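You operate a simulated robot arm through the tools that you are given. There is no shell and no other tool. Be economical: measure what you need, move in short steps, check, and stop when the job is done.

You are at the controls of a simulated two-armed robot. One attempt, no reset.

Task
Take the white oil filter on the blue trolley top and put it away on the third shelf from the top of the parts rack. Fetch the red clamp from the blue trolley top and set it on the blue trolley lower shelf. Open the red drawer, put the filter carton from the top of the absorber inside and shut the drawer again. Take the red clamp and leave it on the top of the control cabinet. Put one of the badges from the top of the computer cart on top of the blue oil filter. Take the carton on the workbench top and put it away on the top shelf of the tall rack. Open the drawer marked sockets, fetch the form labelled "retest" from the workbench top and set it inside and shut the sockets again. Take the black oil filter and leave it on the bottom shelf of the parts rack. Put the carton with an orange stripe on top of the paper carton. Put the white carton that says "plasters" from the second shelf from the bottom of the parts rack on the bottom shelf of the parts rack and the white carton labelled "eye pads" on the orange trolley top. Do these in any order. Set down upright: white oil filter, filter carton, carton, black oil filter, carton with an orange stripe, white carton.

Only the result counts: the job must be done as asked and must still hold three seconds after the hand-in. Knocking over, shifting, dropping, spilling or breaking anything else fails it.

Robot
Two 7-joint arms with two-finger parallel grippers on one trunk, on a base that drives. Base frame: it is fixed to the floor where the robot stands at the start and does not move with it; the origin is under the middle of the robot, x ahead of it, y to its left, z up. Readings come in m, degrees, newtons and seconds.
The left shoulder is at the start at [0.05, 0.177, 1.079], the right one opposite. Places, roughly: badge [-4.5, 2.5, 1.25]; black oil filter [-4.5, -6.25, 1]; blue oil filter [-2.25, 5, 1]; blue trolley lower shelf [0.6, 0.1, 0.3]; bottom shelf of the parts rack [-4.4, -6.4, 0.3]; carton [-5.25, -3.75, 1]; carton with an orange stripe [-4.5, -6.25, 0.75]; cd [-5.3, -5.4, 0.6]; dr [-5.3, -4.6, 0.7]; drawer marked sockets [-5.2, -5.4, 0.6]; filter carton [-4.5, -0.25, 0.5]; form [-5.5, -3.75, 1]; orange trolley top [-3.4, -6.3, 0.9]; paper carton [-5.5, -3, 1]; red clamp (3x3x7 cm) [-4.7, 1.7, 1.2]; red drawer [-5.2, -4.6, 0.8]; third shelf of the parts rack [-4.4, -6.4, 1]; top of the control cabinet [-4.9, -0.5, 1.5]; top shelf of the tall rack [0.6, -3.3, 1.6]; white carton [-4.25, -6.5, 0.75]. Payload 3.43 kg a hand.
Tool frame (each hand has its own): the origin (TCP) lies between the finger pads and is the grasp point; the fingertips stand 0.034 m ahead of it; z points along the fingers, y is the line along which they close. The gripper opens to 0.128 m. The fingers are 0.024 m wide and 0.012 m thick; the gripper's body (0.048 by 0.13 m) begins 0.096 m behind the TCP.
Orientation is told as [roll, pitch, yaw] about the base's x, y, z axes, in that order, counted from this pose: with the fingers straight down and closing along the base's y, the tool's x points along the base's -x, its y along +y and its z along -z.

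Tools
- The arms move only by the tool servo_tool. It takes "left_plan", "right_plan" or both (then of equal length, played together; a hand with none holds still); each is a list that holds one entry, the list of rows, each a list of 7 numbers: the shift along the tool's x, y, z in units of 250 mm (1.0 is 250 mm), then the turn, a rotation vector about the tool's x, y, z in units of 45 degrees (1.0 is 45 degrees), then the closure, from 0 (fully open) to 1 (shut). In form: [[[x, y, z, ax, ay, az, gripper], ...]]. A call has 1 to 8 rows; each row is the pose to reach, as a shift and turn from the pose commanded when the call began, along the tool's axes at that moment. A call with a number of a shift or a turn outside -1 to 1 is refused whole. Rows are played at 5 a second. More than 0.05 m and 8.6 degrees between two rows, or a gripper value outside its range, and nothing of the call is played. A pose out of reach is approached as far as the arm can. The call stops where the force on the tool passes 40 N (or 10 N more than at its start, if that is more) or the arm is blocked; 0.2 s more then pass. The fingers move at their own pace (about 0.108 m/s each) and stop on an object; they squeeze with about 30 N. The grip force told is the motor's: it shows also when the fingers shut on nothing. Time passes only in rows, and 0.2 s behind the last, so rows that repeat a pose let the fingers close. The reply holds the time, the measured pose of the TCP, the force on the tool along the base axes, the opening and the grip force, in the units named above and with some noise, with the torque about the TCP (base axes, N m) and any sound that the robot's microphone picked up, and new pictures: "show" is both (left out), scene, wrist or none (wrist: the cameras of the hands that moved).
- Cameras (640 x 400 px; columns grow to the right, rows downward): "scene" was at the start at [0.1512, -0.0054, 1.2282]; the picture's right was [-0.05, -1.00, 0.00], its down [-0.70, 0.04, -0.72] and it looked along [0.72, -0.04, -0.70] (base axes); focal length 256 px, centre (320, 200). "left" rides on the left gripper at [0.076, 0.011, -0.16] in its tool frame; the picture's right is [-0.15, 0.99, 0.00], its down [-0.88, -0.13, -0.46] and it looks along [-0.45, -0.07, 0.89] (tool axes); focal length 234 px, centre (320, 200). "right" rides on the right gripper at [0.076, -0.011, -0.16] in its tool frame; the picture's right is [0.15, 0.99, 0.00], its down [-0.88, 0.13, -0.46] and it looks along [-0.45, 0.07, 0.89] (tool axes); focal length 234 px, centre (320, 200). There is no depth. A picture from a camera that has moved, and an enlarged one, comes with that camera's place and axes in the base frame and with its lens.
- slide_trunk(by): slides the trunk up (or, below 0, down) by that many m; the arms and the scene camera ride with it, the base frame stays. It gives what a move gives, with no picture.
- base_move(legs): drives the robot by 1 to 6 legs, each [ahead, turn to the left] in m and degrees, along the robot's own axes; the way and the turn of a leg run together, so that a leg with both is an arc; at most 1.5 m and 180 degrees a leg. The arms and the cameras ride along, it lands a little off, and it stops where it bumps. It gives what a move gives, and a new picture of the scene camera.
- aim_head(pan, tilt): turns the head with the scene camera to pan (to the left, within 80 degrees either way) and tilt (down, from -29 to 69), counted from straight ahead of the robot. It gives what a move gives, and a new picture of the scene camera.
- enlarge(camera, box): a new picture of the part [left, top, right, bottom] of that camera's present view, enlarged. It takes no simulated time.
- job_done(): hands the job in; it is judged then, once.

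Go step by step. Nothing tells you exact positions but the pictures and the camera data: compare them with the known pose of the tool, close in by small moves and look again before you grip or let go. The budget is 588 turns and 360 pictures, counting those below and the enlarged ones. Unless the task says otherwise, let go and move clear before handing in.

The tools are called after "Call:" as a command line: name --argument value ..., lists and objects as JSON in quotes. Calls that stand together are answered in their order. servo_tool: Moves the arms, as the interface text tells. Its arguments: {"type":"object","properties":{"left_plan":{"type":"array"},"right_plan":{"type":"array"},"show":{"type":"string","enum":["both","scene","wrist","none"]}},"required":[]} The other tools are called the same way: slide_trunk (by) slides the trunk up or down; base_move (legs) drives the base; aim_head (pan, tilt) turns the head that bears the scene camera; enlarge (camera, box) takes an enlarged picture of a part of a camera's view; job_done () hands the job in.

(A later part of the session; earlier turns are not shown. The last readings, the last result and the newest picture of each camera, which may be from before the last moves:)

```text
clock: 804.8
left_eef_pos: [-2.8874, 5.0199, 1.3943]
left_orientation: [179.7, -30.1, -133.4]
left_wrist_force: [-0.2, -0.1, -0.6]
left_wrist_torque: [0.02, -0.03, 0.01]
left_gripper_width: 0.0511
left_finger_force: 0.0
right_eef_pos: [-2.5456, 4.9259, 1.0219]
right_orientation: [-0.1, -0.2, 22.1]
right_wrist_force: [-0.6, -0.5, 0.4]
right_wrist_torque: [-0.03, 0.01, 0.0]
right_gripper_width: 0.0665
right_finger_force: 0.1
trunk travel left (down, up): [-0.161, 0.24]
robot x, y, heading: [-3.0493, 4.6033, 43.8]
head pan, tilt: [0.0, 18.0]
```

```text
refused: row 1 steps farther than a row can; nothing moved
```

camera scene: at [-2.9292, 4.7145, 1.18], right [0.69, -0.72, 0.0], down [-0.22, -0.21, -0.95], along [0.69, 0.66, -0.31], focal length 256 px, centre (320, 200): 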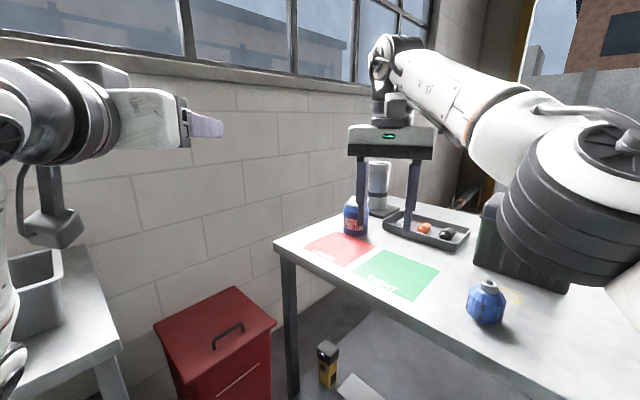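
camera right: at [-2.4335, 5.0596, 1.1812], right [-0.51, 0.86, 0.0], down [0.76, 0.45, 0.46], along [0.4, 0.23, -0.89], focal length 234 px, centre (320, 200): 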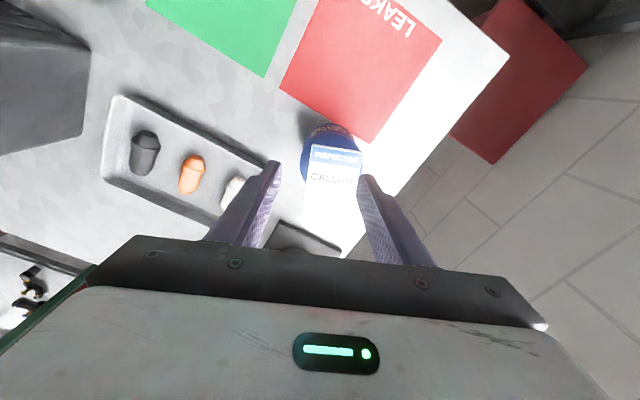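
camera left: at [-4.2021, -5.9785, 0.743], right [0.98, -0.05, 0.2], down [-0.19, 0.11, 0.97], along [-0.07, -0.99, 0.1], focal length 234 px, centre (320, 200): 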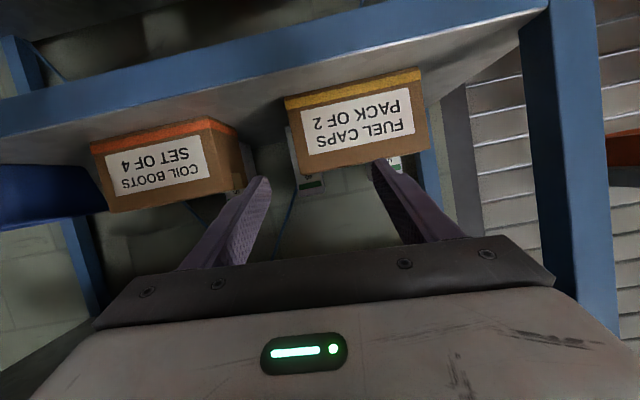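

Call:
servo_tool --left_plan '[[[-0.1, 0, -0.06, 0, 0, 0, 0.6], [-0.2, 0, -0.12, 0, 0, 0, 0.6], [-0.346, 0, -0.2, 0, 0, 0, 0.6], [-0.346, 0, -0.2, 0, 0, 0, 0.6]]]' --right_plan '[[[0, 0, 0, 0, 0, -0.12, 0.5], [0, 0, 0, 0, 0, -0.24, 0.5], [0, 0, 0, 0, 0, -0.36, 0.5], [0, 0, 0, 0, 0, -0.47, 0.5]]]' --show "none"

Call:
servo_tool --right_plan '[[[0, 0, 0, 0, -0.18, 0, 0.5], [0, 0, 0, 0, -0.36, 0, 0.5], [0, 0, 0, 0, -0.54, 0, 0.5], [0, 0, 0, 0, -0.72, 0, 0.5], [0, 0, 0, 0, -0.9, 0, 0.5]]]' --show "none"

Call:
slide_trunk --by 0.24

```text
clock: 805.8
left_eef_pos: [-2.9561, 4.9482, 1.3937]
left_orientation: [179.6, -30.2, -133.4]
left_wrist_force: [-0.6, 0.0, 0.1]
left_wrist_torque: [0.01, -0.01, 0.0]
left_gripper_width: 0.0511
left_finger_force: 0.0
right_eef_pos: [-2.5453, 4.9257, 1.0208]
right_orientation: [-0.3, -0.2, 43.3]
right_wrist_force: [-0.2, 0.2, -0.3]
right_wrist_torque: [0.0, 0.01, -0.02]
right_gripper_width: 0.0639
right_finger_force: 0.0
trunk travel left (down, up): [-0.161, 0.24]
robot x, y, heading: [-3.0485, 4.6048, 44.3]
head pan, tilt: [0.0, 18.0]
```

```text
clock: 807.0
left_eef_pos: [-2.9568, 4.9478, 1.393]
left_orientation: [179.7, -30.2, -133.4]
left_wrist_force: [0.5, -0.9, -0.2]
left_wrist_torque: [-0.03, -0.01, 0.01]
left_gripper_width: 0.0511
left_finger_force: 0.1
right_eef_pos: [-2.5452, 4.9243, 1.0222]
right_orientation: [-0.2, -40.7, 43.3]
right_wrist_force: [0.3, -0.7, 0.2]
right_wrist_torque: [-0.01, 0.01, 0.0]
right_gripper_width: 0.0639
right_finger_force: 0.0
trunk travel left (down, up): [-0.161, 0.24]
robot x, y, heading: [-3.0458, 4.6011, 43.8]
head pan, tilt: [0.0, 18.0]
```

```text
clock: 809.5
left_eef_pos: [-2.9577, 4.9474, 1.6334]
left_orientation: [179.7, -30.2, -133.4]
left_wrist_force: [0.1, 0.2, -0.2]
left_wrist_torque: [-0.04, -0.02, 0.02]
left_gripper_width: 0.0512
left_finger_force: 0.1
right_eef_pos: [-2.5451, 4.9254, 1.2611]
right_orientation: [-0.4, -40.8, 43.5]
right_wrist_force: [0.2, 0.2, -0.6]
right_wrist_torque: [-0.02, -0.06, -0.01]
right_gripper_width: 0.0642
right_finger_force: 0.0
trunk travel left (down, up): [-0.401, 0.0]
robot x, y, heading: [-3.0474, 4.6008, 43.7]
head pan, tilt: [0.0, 18.0]
```

Left arm is well tucked now. Drive to the front of the left cart for the red clamp.

Call:
base_move --legs '[[-0.35, 0], [0, -141.7], [1.4, 0], [1.32, 0], [0, -82]]'

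```text
clock: 833.9
left_eef_pos: [-4.0, 1.4849, 1.6337]
left_orientation: [179.6, -30.2, 3.2]
left_wrist_force: [0.2, 1.0, 0.5]
left_wrist_torque: [0.01, -0.01, 0.03]
left_gripper_width: 0.0511
left_finger_force: 0.0
right_eef_pos: [-4.2843, 1.782, 1.2615]
right_orientation: [-0.3, -40.7, 180.0]
right_wrist_force: [-0.3, -0.1, -0.5]
right_wrist_torque: [-0.01, -0.02, 0.03]
right_gripper_width: 0.064
right_finger_force: 0.0
trunk travel left (down, up): [-0.401, 0.0]
robot x, y, heading: [-3.6969, 1.6734, -179.8]
head pan, tilt: [0.0, 18.0]
camera scene: at [-3.8621, 1.6716, 1.4199], right [-0.01, 1.0, 0.0], down [0.31, 0.0, -0.95], along [-0.95, -0.01, -0.31], focal length 256 px, centre (320, 200)
```

scene: 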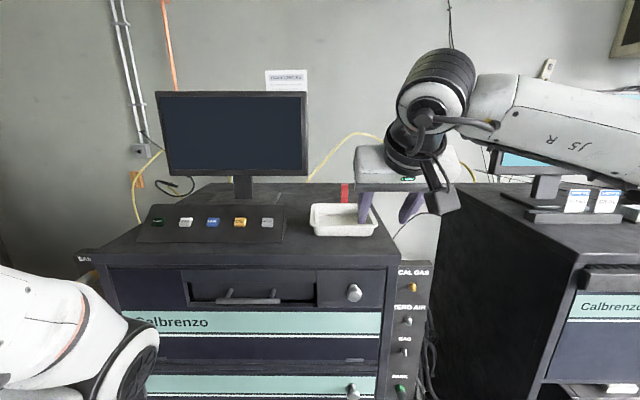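

Call:
servo_tool --right_plan '[[[0, 0.07, 0, 0, -0.08, 0, 0.5], [0, 0.14, 0, 0, -0.16, 0, 0.5]]]' --show "none"

Call:
base_move --legs '[[0.31, 0]]'

Call:
enlarge --camera "right" --box '[0, 0, 640, 400]'

```text
clock: 834.5
left_eef_pos: [-4.0007, 1.4839, 1.634]
left_orientation: [179.6, -30.2, 3.2]
left_wrist_force: [0.7, 1.0, -0.6]
left_wrist_torque: [0.01, 0.02, 0.0]
left_gripper_width: 0.0511
left_finger_force: 0.1
right_eef_pos: [-4.2845, 1.7485, 1.2624]
right_orientation: [-0.4, -48.0, -180.0]
right_wrist_force: [0.1, 0.0, -0.2]
right_wrist_torque: [-0.01, 0.01, 0.0]
right_gripper_width: 0.064
right_finger_force: 0.1
trunk travel left (down, up): [-0.401, 0.0]
robot x, y, heading: [-3.6982, 1.675, -179.3]
head pan, tilt: [0.0, 18.0]
```

```text
clock: 836.4
left_eef_pos: [-4.2764, 1.4844, 1.6348]
left_orientation: [179.5, -30.4, 3.3]
left_wrist_force: [0.8, -0.3, -0.1]
left_wrist_torque: [0.01, -0.05, 0.0]
left_gripper_width: 0.0513
left_finger_force: 0.0
right_eef_pos: [-4.5571, 1.7453, 1.2674]
right_orientation: [-0.2, -48.3, -179.9]
right_wrist_force: [0.1, -0.4, 0.7]
right_wrist_torque: [0.0, 0.0, 0.01]
right_gripper_width: 0.0638
right_finger_force: 0.0
trunk travel left (down, up): [-0.401, 0.0]
robot x, y, heading: [-3.9803, 1.6721, -179.3]
head pan, tilt: [0.0, 18.0]
stopped in leg 1: the robot was blocked; the commanded pose is now the measured one
camera scene: at [-4.1337, 1.669, 1.4214], right [-0.01, 1.0, 0.0], down [0.3, 0.0, -0.95], along [-0.95, -0.01, -0.3], focal length 256 px, centre (320, 200)
```

scene: 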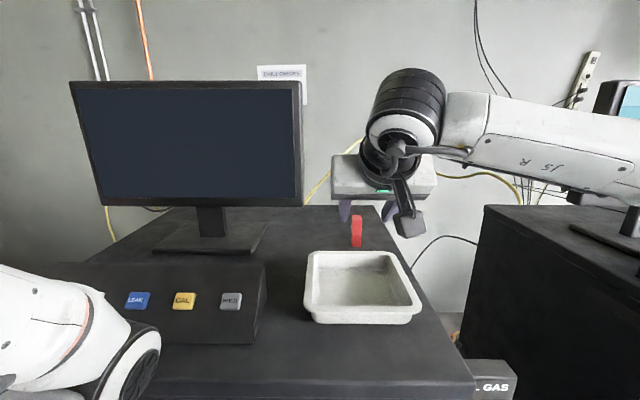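

```text
1.00 times, centred on (320, 200) of right
camera zoom: at [-4.3881, 1.7565, 1.3166], right [0.09, -0.99, -0.11], down [-0.24, -0.13, 0.96], along [-0.97, -0.06, -0.25], focal length 234 px, centre (320, 200)
```

zoom: 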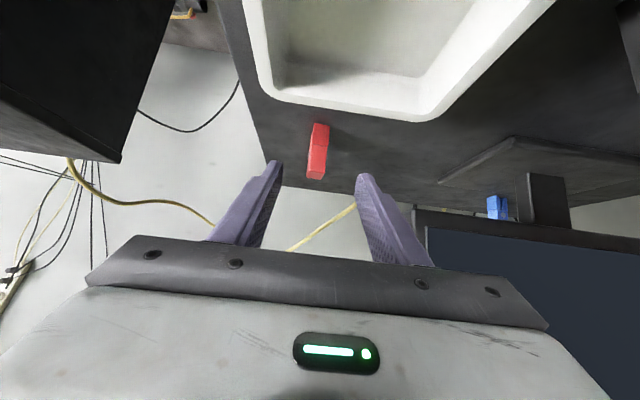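

The base is just touching (left elbow at the cart), so I'll ease back 2 cm and reach with the arm: forward 12 cm, then down.

Call:
base_move --legs '[[-0.02, 0]]'

Call:
servo_tool --right_plan '[[[-0.105, -0.01, 0.118, 0, 0, 0, 0.4], [-0.21, -0.02, 0.236, 0, 0, 0, 0.4], [-0.314, -0.02, 0.353, 0, 0, 0, 0.4], [-0.194, -0.02, 0.46, 0, 0, 0, 0.4], [-0.09, -0.02, 0.553, 0, 0, 0, 0.4]]]' --show "wrist"

```text
clock: 837.2
left_eef_pos: [-4.2699, 1.4845, 1.6317]
left_orientation: [179.3, -31.2, 3.3]
left_wrist_force: [0.5, -0.4, 1.3]
left_wrist_torque: [-0.04, -0.02, -0.03]
left_gripper_width: 0.0512
left_finger_force: 0.1
right_eef_pos: [-4.5474, 1.7463, 1.2617]
right_orientation: [-0.4, -48.0, -180.0]
right_wrist_force: [-0.2, -0.6, 0.3]
right_wrist_torque: [0.0, 0.04, -0.02]
right_gripper_width: 0.0641
right_finger_force: 0.1
trunk travel left (down, up): [-0.401, 0.0]
robot x, y, heading: [-3.9617, 1.6728, -179.4]
head pan, tilt: [0.0, 18.0]
camera scene: at [-4.1246, 1.6692, 1.4197], right [-0.01, 1.0, 0.0], down [0.31, 0.0, -0.95], along [-0.95, -0.01, -0.31], focal length 256 px, centre (320, 200)
```

scene: 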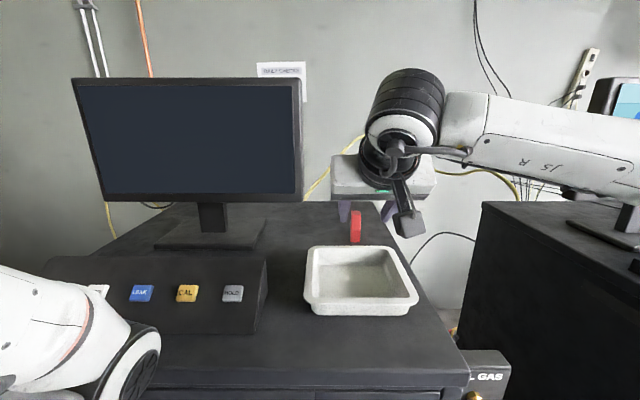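

```text
clock: 838.4
left_eef_pos: [-4.2713, 1.4838, 1.6307]
left_orientation: [179.3, -31.2, 3.3]
left_wrist_force: [-0.9, 0.0, 0.3]
left_wrist_torque: [-0.01, 0.0, 0.02]
left_gripper_width: 0.0513
left_finger_force: 0.0
right_eef_pos: [-4.6667, 1.753, 1.1841]
right_orientation: [-0.5, -47.9, -179.8]
right_wrist_force: [0.7, 0.2, 0.3]
right_wrist_torque: [-0.03, -0.01, 0.03]
right_gripper_width: 0.0768
right_finger_force: 0.1
trunk travel left (down, up): [-0.401, 0.0]
robot x, y, heading: [-3.9603, 1.6735, -179.2]
head pan, tilt: [0.0, 18.0]
camera right: at [-4.4971, 1.7626, 1.2357], right [0.09, -0.99, -0.11], down [-0.25, -0.13, 0.96], along [-0.96, -0.06, -0.26], focal length 234 px, centre (320, 200)
```

right: 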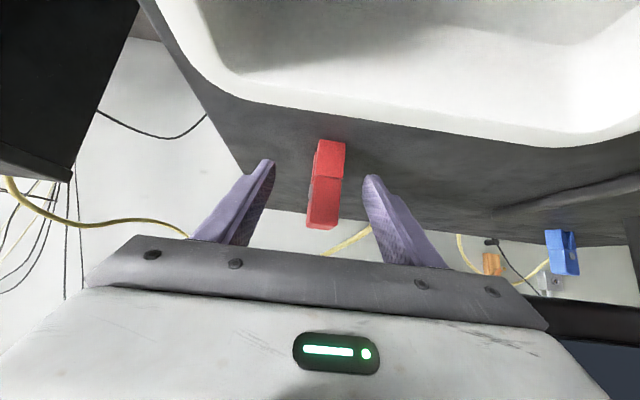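

Call:
servo_tool --right_plan '[[[0, 0, 0, 0, 0, 0, 0.7], [0, 0, 0, 0, 0, 0, 1], [0, 0, 0, 0, 0, 0, 1], [0, 0, 0, 0, 0, 0, 1]]]' --show "none"

Call:
servo_tool --right_plan '[[[-0.1, 0, -0.09, 0, 0, 0, 1], [-0.24, 0, -0.21, 0, 0, 0, 1], [-0.38, 0, -0.34, 0, 0, 0, 1]]]' --show "wrist"

```text
clock: 839.4
left_eef_pos: [-4.27, 1.4837, 1.6314]
left_orientation: [179.4, -31.2, 3.2]
left_wrist_force: [0.3, -0.1, -0.5]
left_wrist_torque: [-0.01, -0.02, 0.0]
left_gripper_width: 0.0513
left_finger_force: 0.0
right_eef_pos: [-4.6646, 1.7528, 1.1859]
right_orientation: [-0.5, -47.9, -179.9]
right_wrist_force: [0.4, 0.7, -0.6]
right_wrist_torque: [-0.01, 0.01, -0.01]
right_gripper_width: 0.0215
right_finger_force: 30.3
trunk travel left (down, up): [-0.401, 0.0]
robot x, y, heading: [-3.9553, 1.6707, -179.3]
head pan, tilt: [0.0, 18.0]
```

```text
clock: 840.2
left_eef_pos: [-4.2684, 1.4818, 1.6315]
left_orientation: [179.5, -31.1, 3.3]
left_wrist_force: [1.2, -0.9, -0.5]
left_wrist_torque: [-0.03, -0.03, -0.01]
left_gripper_width: 0.0513
left_finger_force: 0.1
right_eef_pos: [-4.6633, 1.7514, 1.3132]
right_orientation: [-0.4, -47.8, -179.8]
right_wrist_force: [0.7, 0.8, -1.3]
right_wrist_torque: [0.01, -0.02, 0.02]
right_gripper_width: 0.0217
right_finger_force: 30.4
trunk travel left (down, up): [-0.401, 0.0]
robot x, y, heading: [-3.9616, 1.6678, -179.1]
head pan, tilt: [0.0, 18.0]
camera right: at [-4.4954, 1.7611, 1.3648], right [0.1, -0.99, -0.11], down [-0.25, -0.13, 0.96], along [-0.96, -0.06, -0.26], focal length 234 px, centre (320, 200)
```

right: 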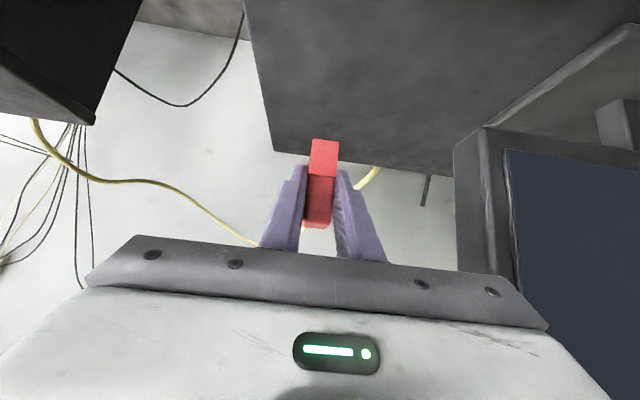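

The red clamp is held. Drive around the car: east, then south.

Call:
base_move --legs '[[-0.5, 0], [0, 169.8], [1.45, 0], [1.45, 0], [0, -81]]'

Call:
base_move --legs '[[1.5, 0], [1.5, 0], [1.5, 0], [0.6, 0], [0, -33]]'

```text
clock: 867.1
left_eef_pos: [-0.4513, 0.8012, 1.6318]
left_orientation: [179.3, -31.2, 91.0]
left_wrist_force: [-1.1, -0.5, 0.8]
left_wrist_torque: [0.02, 0.01, 0.0]
left_gripper_width: 0.0511
left_finger_force: 0.0
right_eef_pos: [-0.7354, 0.4176, 1.313]
right_orientation: [-0.4, -47.9, -92.2]
right_wrist_force: [0.3, 0.3, -0.4]
right_wrist_torque: [-0.02, 0.01, 0.05]
right_gripper_width: 0.0221
right_finger_force: 30.3
trunk travel left (down, up): [-0.401, 0.0]
robot x, y, heading: [-0.6255, 1.1191, -91.7]
head pan, tilt: [0.0, 18.0]
camera scene: at [-0.6322, 0.9539, 1.4199], right [-1.0, 0.03, 0.0], down [0.01, 0.31, -0.95], along [-0.03, -0.95, -0.31], focal length 256 px, centre (320, 200)
```

scene: 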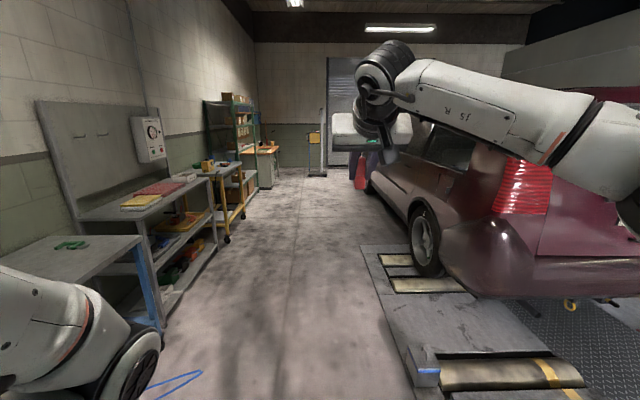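

```text
clock: 893.2
left_eef_pos: [-0.8001, -4.3573, 1.631]
left_orientation: [179.4, -31.2, 58.5]
left_wrist_force: [-0.6, -0.9, -0.3]
left_wrist_torque: [0.03, 0.06, 0.01]
left_gripper_width: 0.0512
left_finger_force: 0.0
right_eef_pos: [-1.2463, -4.529, 1.3131]
right_orientation: [-0.3, -47.8, -124.8]
right_wrist_force: [-0.3, 0.1, -0.7]
right_wrist_torque: [0.0, 0.02, 0.0]
right_gripper_width: 0.0218
right_finger_force: 29.7
trunk travel left (down, up): [-0.401, 0.0]
robot x, y, heading: [-0.7758, -3.9966, -124.3]
head pan, tilt: [0.0, 18.0]
camera scene: at [-0.8707, -4.132, 1.4199], right [-0.83, 0.56, 0.0], down [0.17, 0.26, -0.95], along [-0.54, -0.79, -0.31], focal length 256 px, centre (320, 200)
```

scene: 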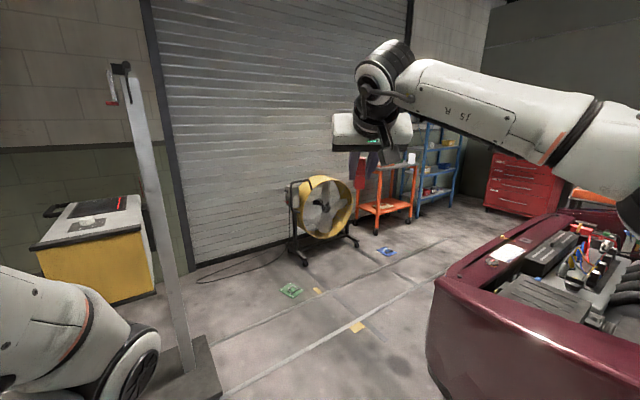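

Call:
base_move --legs '[[0, 4.3], [1.45, 0], [0, -60], [1.4, 0], [1.3, 0], [0, -88]]'

Call:
base_move --legs '[[1.4, 0], [1.3, 0], [1.2, 0]]'

```text
clock: 920.1
left_eef_pos: [-4.4226, -4.9587, 1.6298]
left_orientation: [179.4, -31.1, -85.0]
left_wrist_force: [1.0, 0.7, -0.2]
left_wrist_torque: [0.01, 0.02, 0.0]
left_gripper_width: 0.0514
left_finger_force: 0.0
right_eef_pos: [-4.1656, -4.5553, 1.313]
right_orientation: [-0.3, -47.8, 91.8]
right_wrist_force: [0.2, -0.1, -1.0]
right_wrist_torque: [0.01, 0.03, 0.0]
right_gripper_width: 0.0216
right_finger_force: 30.2
trunk travel left (down, up): [-0.401, 0.0]
robot x, y, heading: [-4.2249, -5.266, 92.1]
head pan, tilt: [0.0, 18.0]
camera scene: at [-4.2318, -5.0999, 1.4199], right [1.0, 0.04, 0.0], down [0.01, -0.31, -0.95], along [-0.04, 0.95, -0.31], focal length 256 px, centre (320, 200)
```

scene: 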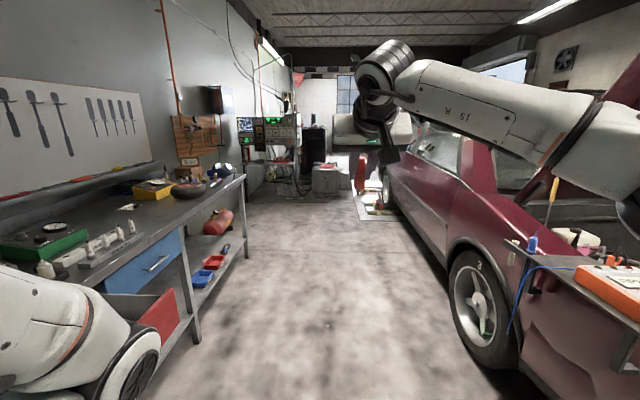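

```text
clock: 938.9
left_eef_pos: [-4.5837, -1.0698, 1.6302]
left_orientation: [179.4, -31.2, -84.3]
left_wrist_force: [0.2, 0.5, -0.6]
left_wrist_torque: [0.02, 0.01, 0.0]
left_gripper_width: 0.0512
left_finger_force: 0.1
right_eef_pos: [-4.3338, -0.6635, 1.3127]
right_orientation: [-0.4, -47.8, 92.6]
right_wrist_force: [0.1, -0.9, -0.5]
right_wrist_torque: [-0.01, 0.01, -0.03]
right_gripper_width: 0.0213
right_finger_force: 30.0
trunk travel left (down, up): [-0.401, 0.0]
robot x, y, heading: [-4.3828, -1.3695, 93.1]
head pan, tilt: [0.0, 18.0]
camera scene: at [-4.3928, -1.2085, 1.4199], right [1.0, 0.05, 0.0], down [0.02, -0.31, -0.95], along [-0.05, 0.95, -0.31], focal length 256 px, centre (320, 200)
```

scene: 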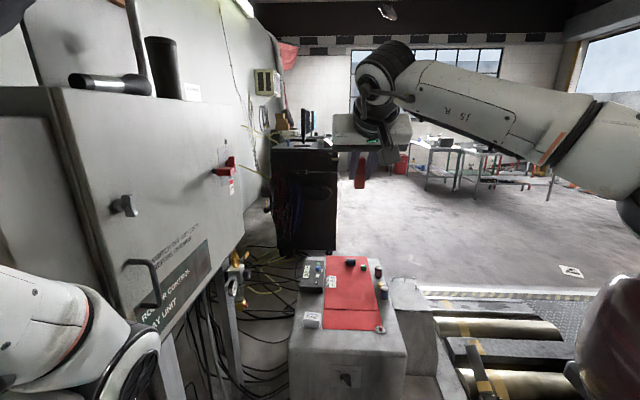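

The control cabinet (top z≈1.45) is on the left, with some things on it. Raise and retract the clamp hand, then position to look onto the cabinet top with the wrist camera.

Call:
servo_tool --right_plan '[[[-0.071, 0, -0.124, 0, 0, 0, 1], [-0.142, 0, -0.248, 0, 0, 0, 1], [-0.214, 0, -0.372, 0, 0, 0, 1], [-0.285, 0, -0.496, 0, 0, 0, 1], [-0.356, 0, -0.62, 0, 0, 0, 1]]]' --show "none"

Call:
servo_tool --right_plan '[[[-0.071, 0, -0.124, 0, 0, 0, 1], [-0.142, 0, -0.248, 0, 0, 0, 1], [-0.214, 0, -0.372, 0, 0, 0, 1], [-0.285, 0, -0.496, 0, 0, 0, 1], [-0.356, 0, -0.62, 0, 0, 0, 1]]]' --show "none"

```text
clock: 940.1
left_eef_pos: [-4.586, -1.0709, 1.6304]
left_orientation: [179.5, -31.1, -84.4]
left_wrist_force: [0.2, 0.4, -0.4]
left_wrist_torque: [-0.02, 0.06, -0.04]
left_gripper_width: 0.0514
left_finger_force: 0.1
right_eef_pos: [-4.3336, -0.722, 1.4823]
right_orientation: [-0.6, -47.9, 92.8]
right_wrist_force: [-0.2, 0.0, -0.4]
right_wrist_torque: [-0.04, -0.04, -0.05]
right_gripper_width: 0.0216
right_finger_force: 29.2
trunk travel left (down, up): [-0.401, 0.0]
robot x, y, heading: [-4.3819, -1.3666, 93.0]
head pan, tilt: [0.0, 18.0]
```

```text
clock: 941.3
left_eef_pos: [-4.585, -1.0714, 1.6307]
left_orientation: [179.5, -31.1, -84.3]
left_wrist_force: [-0.1, -0.5, 0.5]
left_wrist_torque: [-0.03, 0.05, 0.01]
left_gripper_width: 0.0512
left_finger_force: 0.1
right_eef_pos: [-4.3007, -0.8198, 1.5747]
right_orientation: [-0.5, -47.9, 92.4]
right_wrist_force: [-0.1, -0.8, -1.0]
right_wrist_torque: [-0.03, 0.02, 0.0]
right_gripper_width: 0.0215
right_finger_force: 30.3
right hand out of reach, approached as far as the arm can: row 1, 2, 3, 4, 5
trunk travel left (down, up): [-0.401, 0.0]
robot x, y, heading: [-4.3858, -1.3715, 93.0]
head pan, tilt: [0.0, 18.0]
```

Call:
servo_tool --right_plan '[[[0, 0, 0, 0, -0.15, 0, 1], [-0.05, 0, -0.04, 0, -0.3, 0, 1], [-0.12, 0, -0.1, 0, -0.45, 0, 1], [-0.2, 0, -0.18, 0, -0.6, 0, 1], [-0.24, 0, -0.215, 0, -0.6, 0, 1]]]' --show "none"

Call:
base_move --legs '[[0, -45], [0.21, 0], [0, 90]]'

Call:
enlarge --camera "right" --box '[0, 0, 640, 400]'

```text
clock: 942.5
left_eef_pos: [-4.5846, -1.07, 1.6297]
left_orientation: [179.4, -31.3, -84.3]
left_wrist_force: [-0.4, -0.9, -0.5]
left_wrist_torque: [-0.01, 0.0, 0.03]
left_gripper_width: 0.0511
left_finger_force: 0.1
right_eef_pos: [-4.299, -0.8178, 1.6561]
right_orientation: [-0.8, -74.9, 92.9]
right_wrist_force: [-0.1, -0.1, -0.8]
right_wrist_torque: [0.0, 0.03, -0.01]
right_gripper_width: 0.0215
right_finger_force: 30.2
trunk travel left (down, up): [-0.401, 0.0]
robot x, y, heading: [-4.3844, -1.3718, 93.0]
head pan, tilt: [0.0, 18.0]
```

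```text
clock: 950.0
left_eef_pos: [-4.5999, -1.1488, 1.6313]
left_orientation: [179.4, -31.2, -38.3]
left_wrist_force: [0.5, -0.2, -0.3]
left_wrist_torque: [0.02, 0.01, -0.05]
left_gripper_width: 0.0514
left_finger_force: 0.0
right_eef_pos: [-4.5821, -0.7691, 1.6544]
right_orientation: [-0.9, -74.9, 139.3]
right_wrist_force: [0.3, -0.8, -0.4]
right_wrist_torque: [0.0, -0.02, -0.02]
right_gripper_width: 0.0214
right_finger_force: 30.1
trunk travel left (down, up): [-0.401, 0.0]
robot x, y, heading: [-4.2438, -1.2094, 139.1]
head pan, tilt: [0.0, 18.0]
camera scene: at [-4.3672, -1.1074, 1.4199], right [0.65, 0.76, 0.0], down [0.23, -0.2, -0.95], along [-0.72, 0.62, -0.31], focal length 256 px, centre (320, 200)
```

scene: 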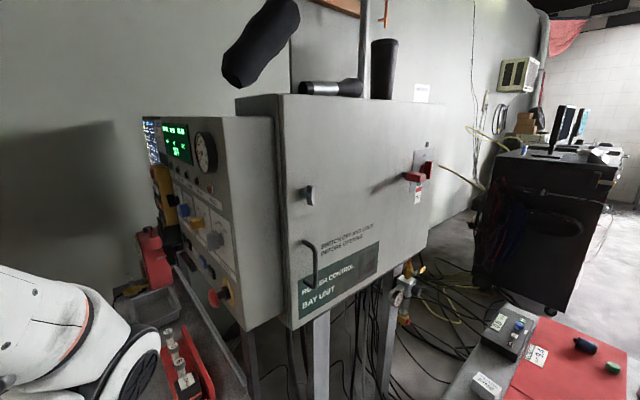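

```text
1.00 times, centred on (320, 200) of right
camera zoom: at [-4.4458, -0.8771, 1.6237], right [-0.63, -0.76, -0.15], down [0.07, -0.24, 0.97], along [-0.77, 0.6, 0.2], focal length 234 px, centre (320, 200)
```

zoom: 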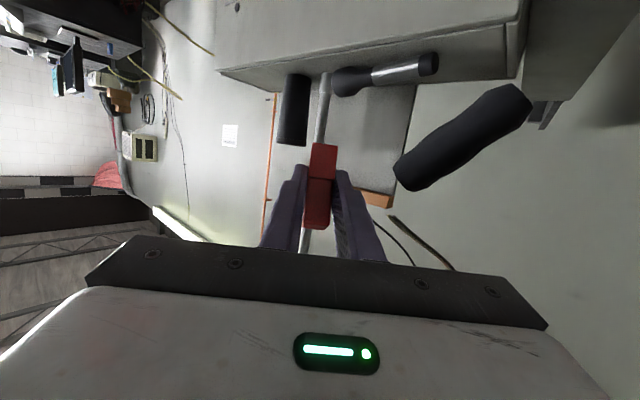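

The cabinet top spans x≈-4.71…-4.88, y≈-0.89…-0.42; the near (south) end is free in front of the flashlight. Turn so the hand comes over that spot.

Call:
base_move --legs '[[0, 17]]'

Call:
servo_tool --right_plan '[[[-0.05, 0, 0.16, 0, 0, 0, 1], [-0.09, 0, 0.33, 0, 0, 0, 1], [-0.06, 0, 0.34, 0, 0.13, 0, 1], [0.02, 0, 0.36, 0, 0.26, 0, 1], [0.1, 0, 0.39, 0, 0.378, 0, 1]]]' --show "both"

```text
clock: 951.4
left_eef_pos: [-4.6023, -1.257, 1.6293]
left_orientation: [179.4, -31.3, -21.3]
left_wrist_force: [-0.7, -0.3, -0.3]
left_wrist_torque: [-0.03, 0.0, -0.01]
left_gripper_width: 0.051
left_finger_force: 0.0
right_eef_pos: [-4.6974, -0.8865, 1.6548]
right_orientation: [-1.0, -74.9, 156.1]
right_wrist_force: [-0.7, -1.0, -0.8]
right_wrist_torque: [-0.03, 0.0, -0.03]
right_gripper_width: 0.0213
right_finger_force: 30.3
trunk travel left (down, up): [-0.401, 0.0]
robot x, y, heading: [-4.24, -1.2145, 155.8]
head pan, tilt: [0.0, 18.0]
camera scene: at [-4.3931, -1.1482, 1.4199], right [0.41, 0.91, 0.0], down [0.28, -0.13, -0.95], along [-0.87, 0.39, -0.31], focal length 256 px, centre (320, 200)
```

scene: 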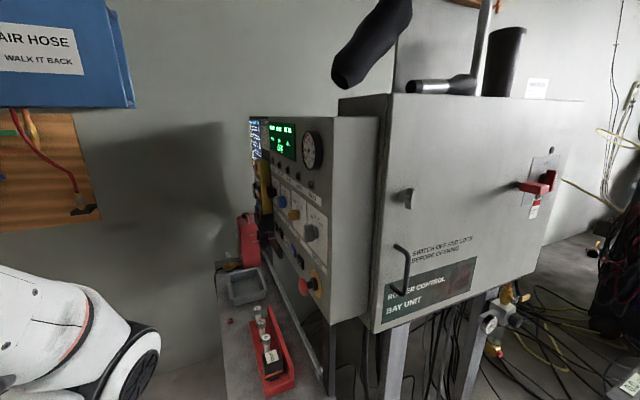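

```text
clock: 952.6
left_eef_pos: [-4.6019, -1.2559, 1.6319]
left_orientation: [179.4, -31.2, -21.4]
left_wrist_force: [-0.2, 0.3, 0.0]
left_wrist_torque: [-0.03, -0.03, -0.01]
left_gripper_width: 0.0512
left_finger_force: 0.1
right_eef_pos: [-4.7534, -0.8495, 1.585]
right_orientation: [-0.7, -59.4, 155.8]
right_wrist_force: [-0.2, -0.5, -0.9]
right_wrist_torque: [0.0, -0.01, 0.0]
right_gripper_width: 0.0216
right_finger_force: 30.0
right hand out of reach, approached as far as the arm can: row 2, 3, 4, 5
trunk travel left (down, up): [-0.401, 0.0]
robot x, y, heading: [-4.2424, -1.2138, 156.2]
head pan, tilt: [0.0, 18.0]
camera scene: at [-4.3928, -1.1484, 1.4199], right [0.41, 0.91, 0.0], down [0.28, -0.13, -0.95], along [-0.87, 0.39, -0.31], focal length 256 px, centre (320, 200)
camera right: at [-4.5896, -0.9138, 1.6004], right [-0.35, -0.93, -0.13], down [-0.11, -0.1, 0.99], along [-0.93, 0.36, -0.06], focal length 234 px, centre (320, 200)
```

scene: 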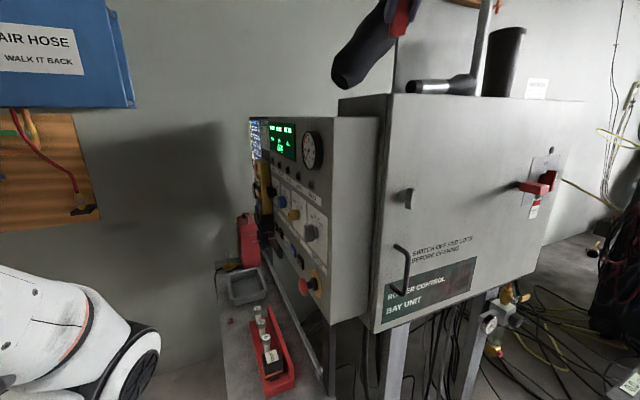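
right: 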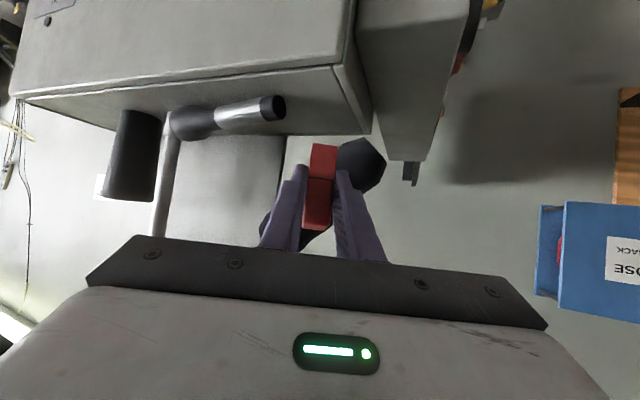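

Refined: the SE corner of the cabinet top is at [-4.797,-0.832], z≈1.457; a free patch is near [-4.84,-0.805], south of the flashlight. Move in 8 cm.

Call:
base_move --legs '[[0.085, 0]]'

Call:
enlarge --camera "right" --box '[0, 0, 640, 400]'

```text
clock: 953.7
left_eef_pos: [-4.679, -1.2218, 1.6322]
left_orientation: [179.5, -31.2, -21.3]
left_wrist_force: [0.5, 0.0, -0.2]
left_wrist_torque: [0.01, 0.0, 0.0]
left_gripper_width: 0.0512
left_finger_force: 0.1
right_eef_pos: [-4.8308, -0.8141, 1.5856]
right_orientation: [-0.5, -59.6, 155.7]
right_wrist_force: [-0.2, -0.1, -0.5]
right_wrist_torque: [-0.01, 0.0, -0.01]
right_gripper_width: 0.0215
right_finger_force: 30.4
trunk travel left (down, up): [-0.401, 0.0]
robot x, y, heading: [-4.3186, -1.1804, 155.8]
head pan, tilt: [0.0, 18.0]
camera scene: at [-4.4699, -1.1135, 1.4198], right [0.41, 0.91, 0.0], down [0.28, -0.13, -0.95], along [-0.87, 0.39, -0.31], focal length 256 px, centre (320, 200)
```

scene: 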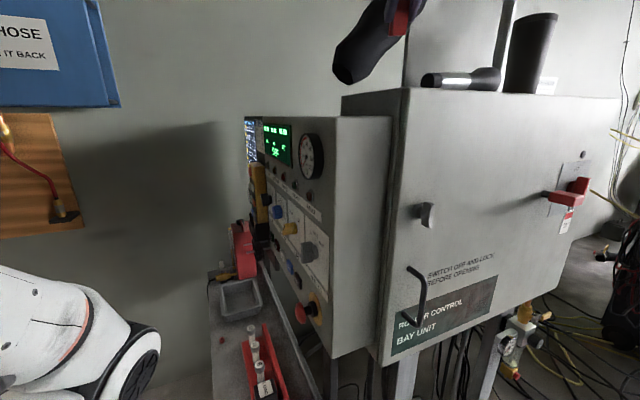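

```text
1.00 times, centred on (320, 200) of right
camera zoom: at [-4.6669, -0.8788, 1.6001], right [-0.35, -0.93, -0.13], down [-0.1, -0.1, 0.99], along [-0.93, 0.36, -0.06], focal length 234 px, centre (320, 200)
```

zoom: 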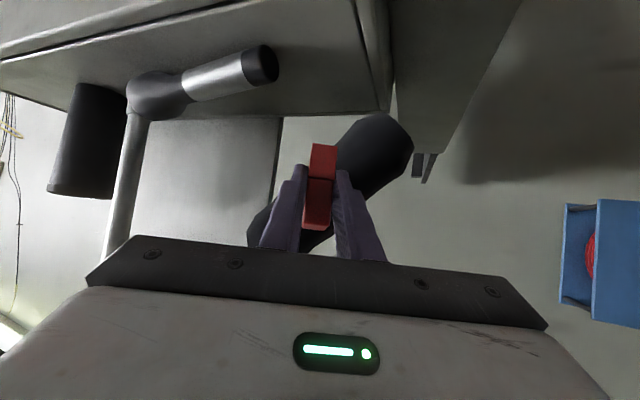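

Lower onto the free patch, slightly back from the hanging black object.

Call:
servo_tool --right_plan '[[[0.09, 0, 0.03, 0, 0, 0, 1], [0.17, 0, 0.08, 0, 0, 0, 1], [0.22, 0, 0.108, 0, 0, 0, 1], [0.245, 0, 0.122, 0, 0, 0, 1], [0.262, 0, 0.132, 0, 0, 0, 1], [0.279, 0, 0.142, 0, 0, 0, 1], [0.296, 0, 0.152, 0, 0, 0, 1], [0.313, 0, 0.162, 0, 0, 0, 1]]]' --show "wrist"

```text
clock: 955.5
left_eef_pos: [-4.6786, -1.2228, 1.6313]
left_orientation: [179.4, -31.2, -21.3]
left_wrist_force: [-0.3, -0.3, 0.1]
left_wrist_torque: [0.0, 0.01, 0.02]
left_gripper_width: 0.0516
left_finger_force: 0.0
right_eef_pos: [-4.8243, -0.8177, 1.5025]
right_orientation: [-0.1, -60.3, 155.4]
right_wrist_force: [-6.4, 3.3, 17.9]
right_wrist_torque: [0.23, 0.5, 0.05]
right_gripper_width: 0.0216
right_finger_force: 30.5
trunk travel left (down, up): [-0.401, 0.0]
robot x, y, heading: [-4.3158, -1.1785, 155.9]
head pan, tilt: [0.0, 18.0]
camera right: at [-4.6604, -0.881, 1.5156], right [-0.35, -0.93, -0.13], down [-0.09, -0.1, 0.99], along [-0.93, 0.36, -0.05], focal length 234 px, centre (320, 200)
```

right: 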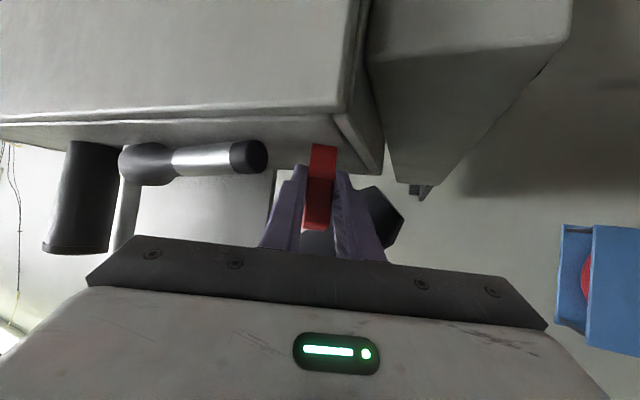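

Call:
servo_tool --right_plan '[[[0, 0, 0, 0, 0, 0, 0.8], [0, 0, 0, 0, 0, 0, 0.72], [0, 0, 0, 0, 0, 0, 0.65], [0, 0, 0, 0, 0, 0, 0.6], [0.06, 0, -0.104, 0, 0, 0, 0.6], [0.12, 0, -0.208, 0, 0, 0, 0.6], [0.1, 0, -0.36, 0, 0, 0, 0.6]]]' --show "wrist"

```text
clock: 957.1
left_eef_pos: [-4.678, -1.223, 1.6307]
left_orientation: [179.4, -31.0, -21.3]
left_wrist_force: [0.1, -0.3, 0.0]
left_wrist_torque: [-0.01, -0.02, 0.02]
left_gripper_width: 0.051
left_finger_force: 0.0
right_eef_pos: [-4.7417, -0.8568, 1.5215]
right_orientation: [-0.5, -59.6, 155.7]
right_wrist_force: [0.8, 0.7, -0.1]
right_wrist_torque: [0.03, 0.02, 0.01]
right_gripper_width: 0.0512
right_finger_force: 0.0
trunk travel left (down, up): [-0.401, 0.0]
robot x, y, heading: [-4.3156, -1.1765, 156.1]
head pan, tilt: [0.0, 18.0]
camera right: at [-4.5783, -0.9195, 1.5368], right [-0.35, -0.93, -0.13], down [-0.1, -0.1, 0.99], along [-0.93, 0.36, -0.06], focal length 234 px, centre (320, 200)
```

right: 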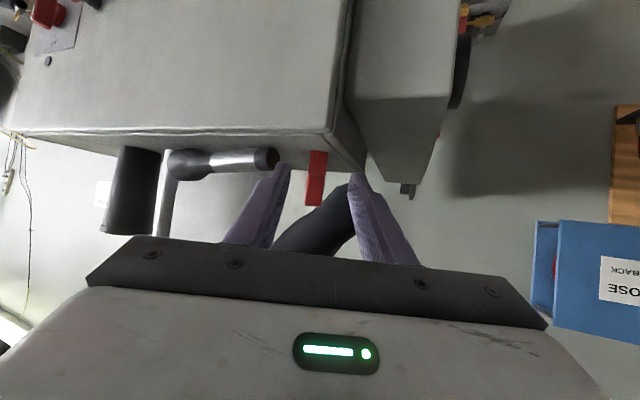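

The clamp stands on the control cabinet. Now for the filter carton from this side, with the arm reaching to the right-front: reposition to heading ~102° and lower.

Call:
base_move --legs '[[-0.12, 0], [0, -39], [0.17, 0], [0, -15]]'

Call:
slide_trunk --by -0.38

Call:
servo_tool --right_plan '[[[0.147, 0, 0.085, 0, 0, 0, 0.2], [0.294, 0, 0.17, 0, 0, 0, 0], [0.442, 0, 0.255, 0, 0, 0, 0], [0.589, 0, 0.34, 0, 0, 0, 0]]]' --show "none"

Call:
servo_tool --right_plan '[[[0.147, 0, 0.085, 0, 0, 0, 0], [0.294, 0, 0.17, 0, 0, 0, 0], [0.442, 0, 0.255, 0, 0, 0, 0], [0.589, 0, 0.34, 0, 0, 0, 0]]]' --show "none"

```text
clock: 962.1
left_eef_pos: [-4.5287, -0.8098, 1.6316]
left_orientation: [179.4, -31.1, -75.6]
left_wrist_force: [-0.2, -0.1, -0.3]
left_wrist_torque: [0.01, 0.02, -0.02]
left_gripper_width: 0.0513
left_finger_force: 0.0
right_eef_pos: [-4.2679, -0.543, 1.5215]
right_orientation: [-0.4, -59.6, 101.1]
right_wrist_force: [1.0, 0.2, 0.8]
right_wrist_torque: [0.0, 0.02, 0.01]
right_gripper_width: 0.0514
right_finger_force: 0.1
trunk travel left (down, up): [-0.401, 0.0]
robot x, y, heading: [-4.2857, -1.0795, 101.9]
head pan, tilt: [0.0, 18.0]
camera scene: at [-4.3186, -0.918, 1.4199], right [0.98, 0.2, 0.0], down [0.06, -0.3, -0.95], along [-0.19, 0.93, -0.31], focal length 256 px, centre (320, 200)
```

scene: 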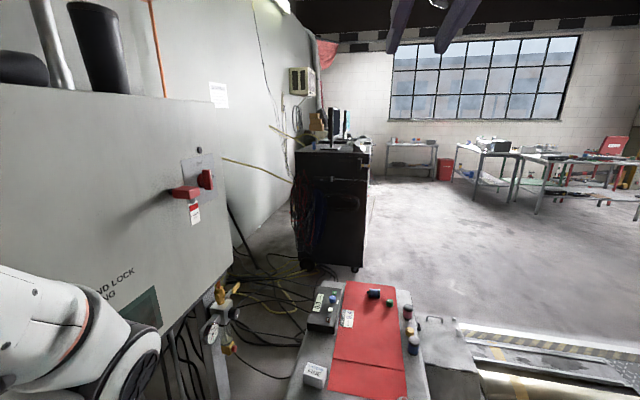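

```text
clock: 965.8
left_eef_pos: [-4.5294, -0.8097, 1.2505]
left_orientation: [179.3, -31.1, -75.6]
left_wrist_force: [-0.1, -0.2, -0.3]
left_wrist_torque: [0.03, -0.01, 0.0]
left_gripper_width: 0.0511
left_finger_force: 0.0
right_eef_pos: [-4.2688, -0.5437, 1.141]
right_orientation: [-0.4, -59.5, 101.2]
right_wrist_force: [0.0, -0.6, -0.2]
right_wrist_torque: [0.01, 0.02, 0.02]
right_gripper_width: 0.0512
right_finger_force: 0.2
trunk travel left (down, up): [-0.021, 0.38]
robot x, y, heading: [-4.2857, -1.0784, 101.7]
head pan, tilt: [0.0, 18.0]
```

```text
clock: 966.8
left_eef_pos: [-4.5291, -0.8108, 1.2517]
left_orientation: [179.4, -31.0, -75.6]
left_wrist_force: [0.5, -0.2, -0.2]
left_wrist_torque: [-0.01, 0.01, 0.01]
left_gripper_width: 0.0511
left_finger_force: 0.1
right_eef_pos: [-4.268, -0.5433, 0.9704]
right_orientation: [-0.4, -59.5, 101.3]
right_wrist_force: [0.3, -0.4, 0.2]
right_wrist_torque: [-0.04, -0.01, 0.03]
right_gripper_width: 0.128
right_finger_force: 0.0
trunk travel left (down, up): [-0.021, 0.38]
robot x, y, heading: [-4.2879, -1.0768, 101.8]
head pan, tilt: [0.0, 18.0]
```

```text
clock: 967.8
left_eef_pos: [-4.5295, -0.8101, 1.2512]
left_orientation: [179.3, -31.1, -75.6]
left_wrist_force: [0.6, -0.4, -0.6]
left_wrist_torque: [-0.05, 0.0, 0.01]
left_gripper_width: 0.051
left_finger_force: 0.1
right_eef_pos: [-4.2663, -0.5453, 0.8008]
right_orientation: [-0.3, -59.8, 101.1]
right_wrist_force: [-0.9, -0.1, -0.9]
right_wrist_torque: [0.0, 0.0, -0.01]
right_gripper_width: 0.1279
right_finger_force: 0.0
trunk travel left (down, up): [-0.021, 0.38]
robot x, y, heading: [-4.2847, -1.0785, 101.9]
head pan, tilt: [0.0, 18.0]
```

Call:
servo_tool --right_plan '[[[0, -0.166, 0, 0.061, 0, 0.035, 0], [0, -0.333, 0, 0.122, 0, 0.07, 0], [0, -0.5, 0, 0.183, 0, 0.105, 0], [0, -0.666, 0, 0.244, 0, 0.14, 0], [0, -0.833, 0, 0.305, 0, 0.175, 0], [0, -1.0, 0, 0.366, 0, 0.21, 0]]]' --show "none"

Call:
servo_tool --right_plan '[[[0.12, 0, 0.07, 0.073, 0, 0.042, 0], [0.24, 0, 0.14, 0.146, 0, 0.084, 0], [0.36, 0, 0.21, 0.22, 0, 0.126, 0], [0.49, 0, 0.28, 0.293, 0, 0.168, 0], [0.62, 0, 0.36, 0.366, 0, 0.21, 0]]]' --show "none"

Call:
base_move --legs '[[0, 38]]'

```text
clock: 969.2
left_eef_pos: [-4.5285, -0.8114, 1.2513]
left_orientation: [179.4, -31.0, -75.6]
left_wrist_force: [0.4, -0.5, -0.2]
left_wrist_torque: [0.02, 0.04, -0.04]
left_gripper_width: 0.0515
left_finger_force: 0.0
right_eef_pos: [-4.0205, -0.4985, 0.8015]
right_orientation: [-0.9, -59.7, 82.5]
right_wrist_force: [0.0, 0.3, 0.3]
right_wrist_torque: [-0.03, -0.01, -0.05]
right_gripper_width: 0.1281
right_finger_force: 0.1
trunk travel left (down, up): [-0.021, 0.38]
robot x, y, heading: [-4.289, -1.0791, 101.7]
head pan, tilt: [0.0, 18.0]
```

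```text
clock: 970.4
left_eef_pos: [-4.5301, -0.8095, 1.2518]
left_orientation: [179.5, -31.2, -75.6]
left_wrist_force: [-0.1, 0.8, 0.0]
left_wrist_torque: [-0.04, 0.01, 0.0]
left_gripper_width: 0.051
left_finger_force: 0.1
right_eef_pos: [-4.0209, -0.498, 0.6235]
right_orientation: [-0.8, -60.0, 63.4]
right_wrist_force: [0.7, 0.1, 0.6]
right_wrist_torque: [0.05, 0.02, 0.02]
right_gripper_width: 0.128
right_finger_force: 0.3
trunk travel left (down, up): [-0.021, 0.38]
robot x, y, heading: [-4.2867, -1.0788, 101.7]
head pan, tilt: [0.0, 18.0]
```

```text
clock: 972.5
left_eef_pos: [-4.6421, -1.0156, 1.2512]
left_orientation: [179.4, -31.1, -37.7]
left_wrist_force: [0.7, -0.1, 0.4]
left_wrist_torque: [-0.01, 0.01, -0.03]
left_gripper_width: 0.0509
left_finger_force: 0.0
right_eef_pos: [-4.4322, -0.4578, 0.6233]
right_orientation: [-1.0, -60.0, 101.7]
right_wrist_force: [0.3, 0.2, -0.5]
right_wrist_torque: [0.0, -0.02, -0.02]
right_gripper_width: 0.1281
right_finger_force: 0.0
trunk travel left (down, up): [-0.021, 0.38]
robot x, y, heading: [-4.2817, -1.0771, 139.6]
head pan, tilt: [0.0, 18.0]
camera scene: at [-4.4103, -0.9721, 1.0399], right [0.65, 0.76, 0.0], down [0.24, -0.2, -0.95], along [-0.72, 0.62, -0.31], focal length 256 px, centre (320, 200)
```

scene: 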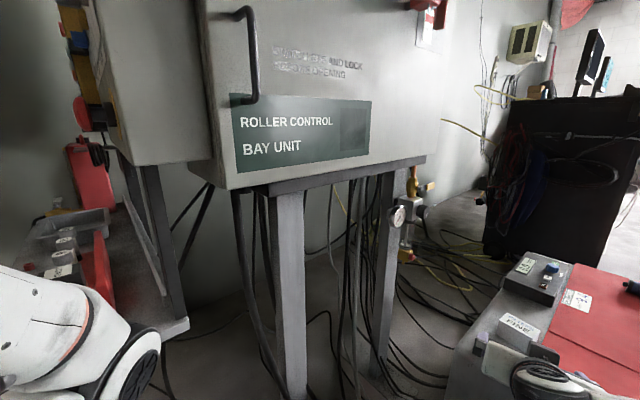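

The hand is now in front of the absorber, pointing at the carton. Wrist view.

Call:
enlarge --camera "right" --box '[0, 0, 640, 400]'

```text
1.00 times, centred on (320, 200) of right
camera zoom: at [-4.3885, -0.6291, 0.6378], right [-0.96, -0.26, -0.14], down [-0.15, 0.02, 0.99], along [-0.25, 0.97, -0.06], focal length 234 px, centre (320, 200)
```

zoom: 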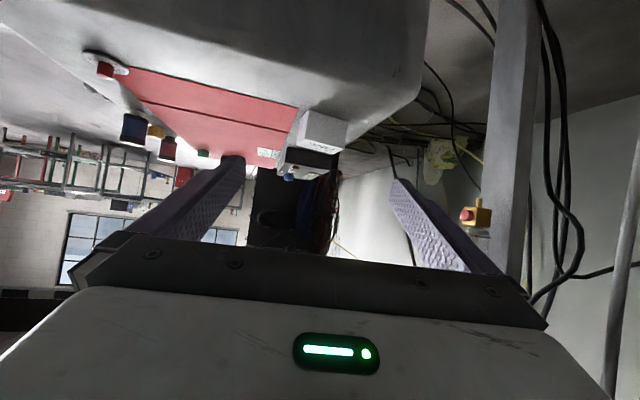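

Carton at about [-4.476,-0.235], z 0.465–0.515, in line with the hand. Lower, then extend.

Call:
servo_tool --right_plan '[[[0.16, 0, 0.095, 0, 0, 0, 0], [0.33, 0, 0.19, 0, 0, 0, 0], [0.24, 0, 0.345, 0, 0, 0, 0], [0.15, 0, 0.5, 0, 0, 0, 0], [0.06, 0, 0.66, 0, 0, 0, 0], [-0.03, 0, 0.81, 0, 0, 0, 0], [-0.1, 0, 0.93, 0, 0, 0, 0]]]' --show "wrist"

```text
clock: 974.1
left_eef_pos: [-4.6416, -1.016, 1.2514]
left_orientation: [179.4, -31.0, -37.8]
left_wrist_force: [-0.6, -0.1, 0.0]
left_wrist_torque: [-0.01, -0.01, -0.01]
left_gripper_width: 0.0512
left_finger_force: 0.0
right_eef_pos: [-4.4708, -0.2465, 0.5287]
right_orientation: [-1.1, -60.0, 101.6]
right_wrist_force: [0.0, 0.1, -0.9]
right_wrist_torque: [-0.04, -0.02, -0.03]
right_gripper_width: 0.1281
right_finger_force: 0.1
trunk travel left (down, up): [-0.021, 0.38]
robot x, y, heading: [-4.2845, -1.0753, 139.6]
head pan, tilt: [0.0, 18.0]
camera right: at [-4.4273, -0.4186, 0.5435], right [-0.96, -0.26, -0.14], down [-0.15, 0.02, 0.99], along [-0.25, 0.97, -0.06], focal length 234 px, centre (320, 200)
```

right: 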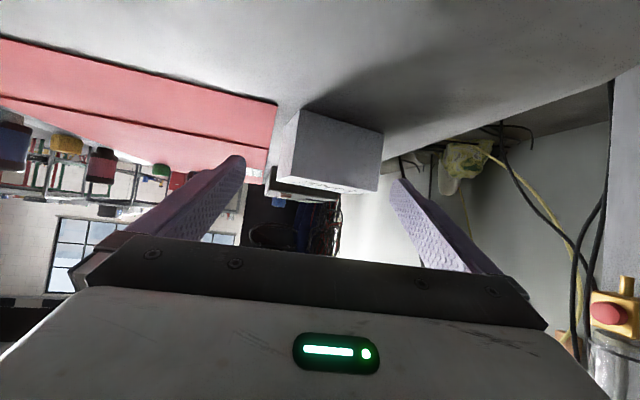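

Call:
servo_tool --right_plan '[[[0.04, 0.045, 0.03, 0, 0, 0, 0], [0.09, 0.045, 0.055, 0, 0, 0, 0], [0.06, 0.045, 0.1, 0, 0, 0, 0], [0.06, 0.045, 0.1, 0, 0, 0, 0.4], [0.06, 0.045, 0.1, 0, 0, 0, 0.8], [0.06, 0.045, 0.1, 0, 0, 0, 1], [0.06, 0.045, 0.1, 0, 0, 0, 1]]]' --show "wrist"

```text
clock: 975.7
left_eef_pos: [-4.6417, -1.0167, 1.2514]
left_orientation: [179.3, -31.1, -37.7]
left_wrist_force: [0.5, -0.1, -0.1]
left_wrist_torque: [0.0, -0.01, -0.01]
left_gripper_width: 0.0513
left_finger_force: 0.0
right_eef_pos: [-4.4848, -0.236, 0.5033]
right_orientation: [-1.0, -59.9, 101.7]
right_wrist_force: [0.7, -0.1, -0.7]
right_wrist_torque: [0.02, 0.02, -0.01]
right_gripper_width: 0.0852
right_finger_force: 29.7
trunk travel left (down, up): [-0.021, 0.38]
robot x, y, heading: [-4.2846, -1.0781, 139.4]
head pan, tilt: [0.0, 18.0]
camera right: at [-4.441, -0.4073, 0.5176], right [-0.96, -0.26, -0.14], down [-0.15, 0.02, 0.99], along [-0.25, 0.97, -0.06], focal length 234 px, centre (320, 200)
```

right: 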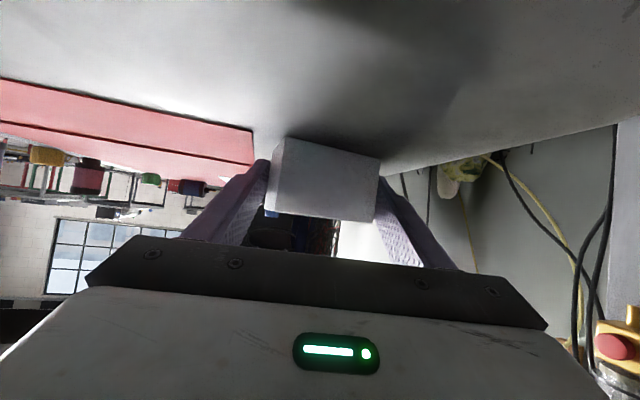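

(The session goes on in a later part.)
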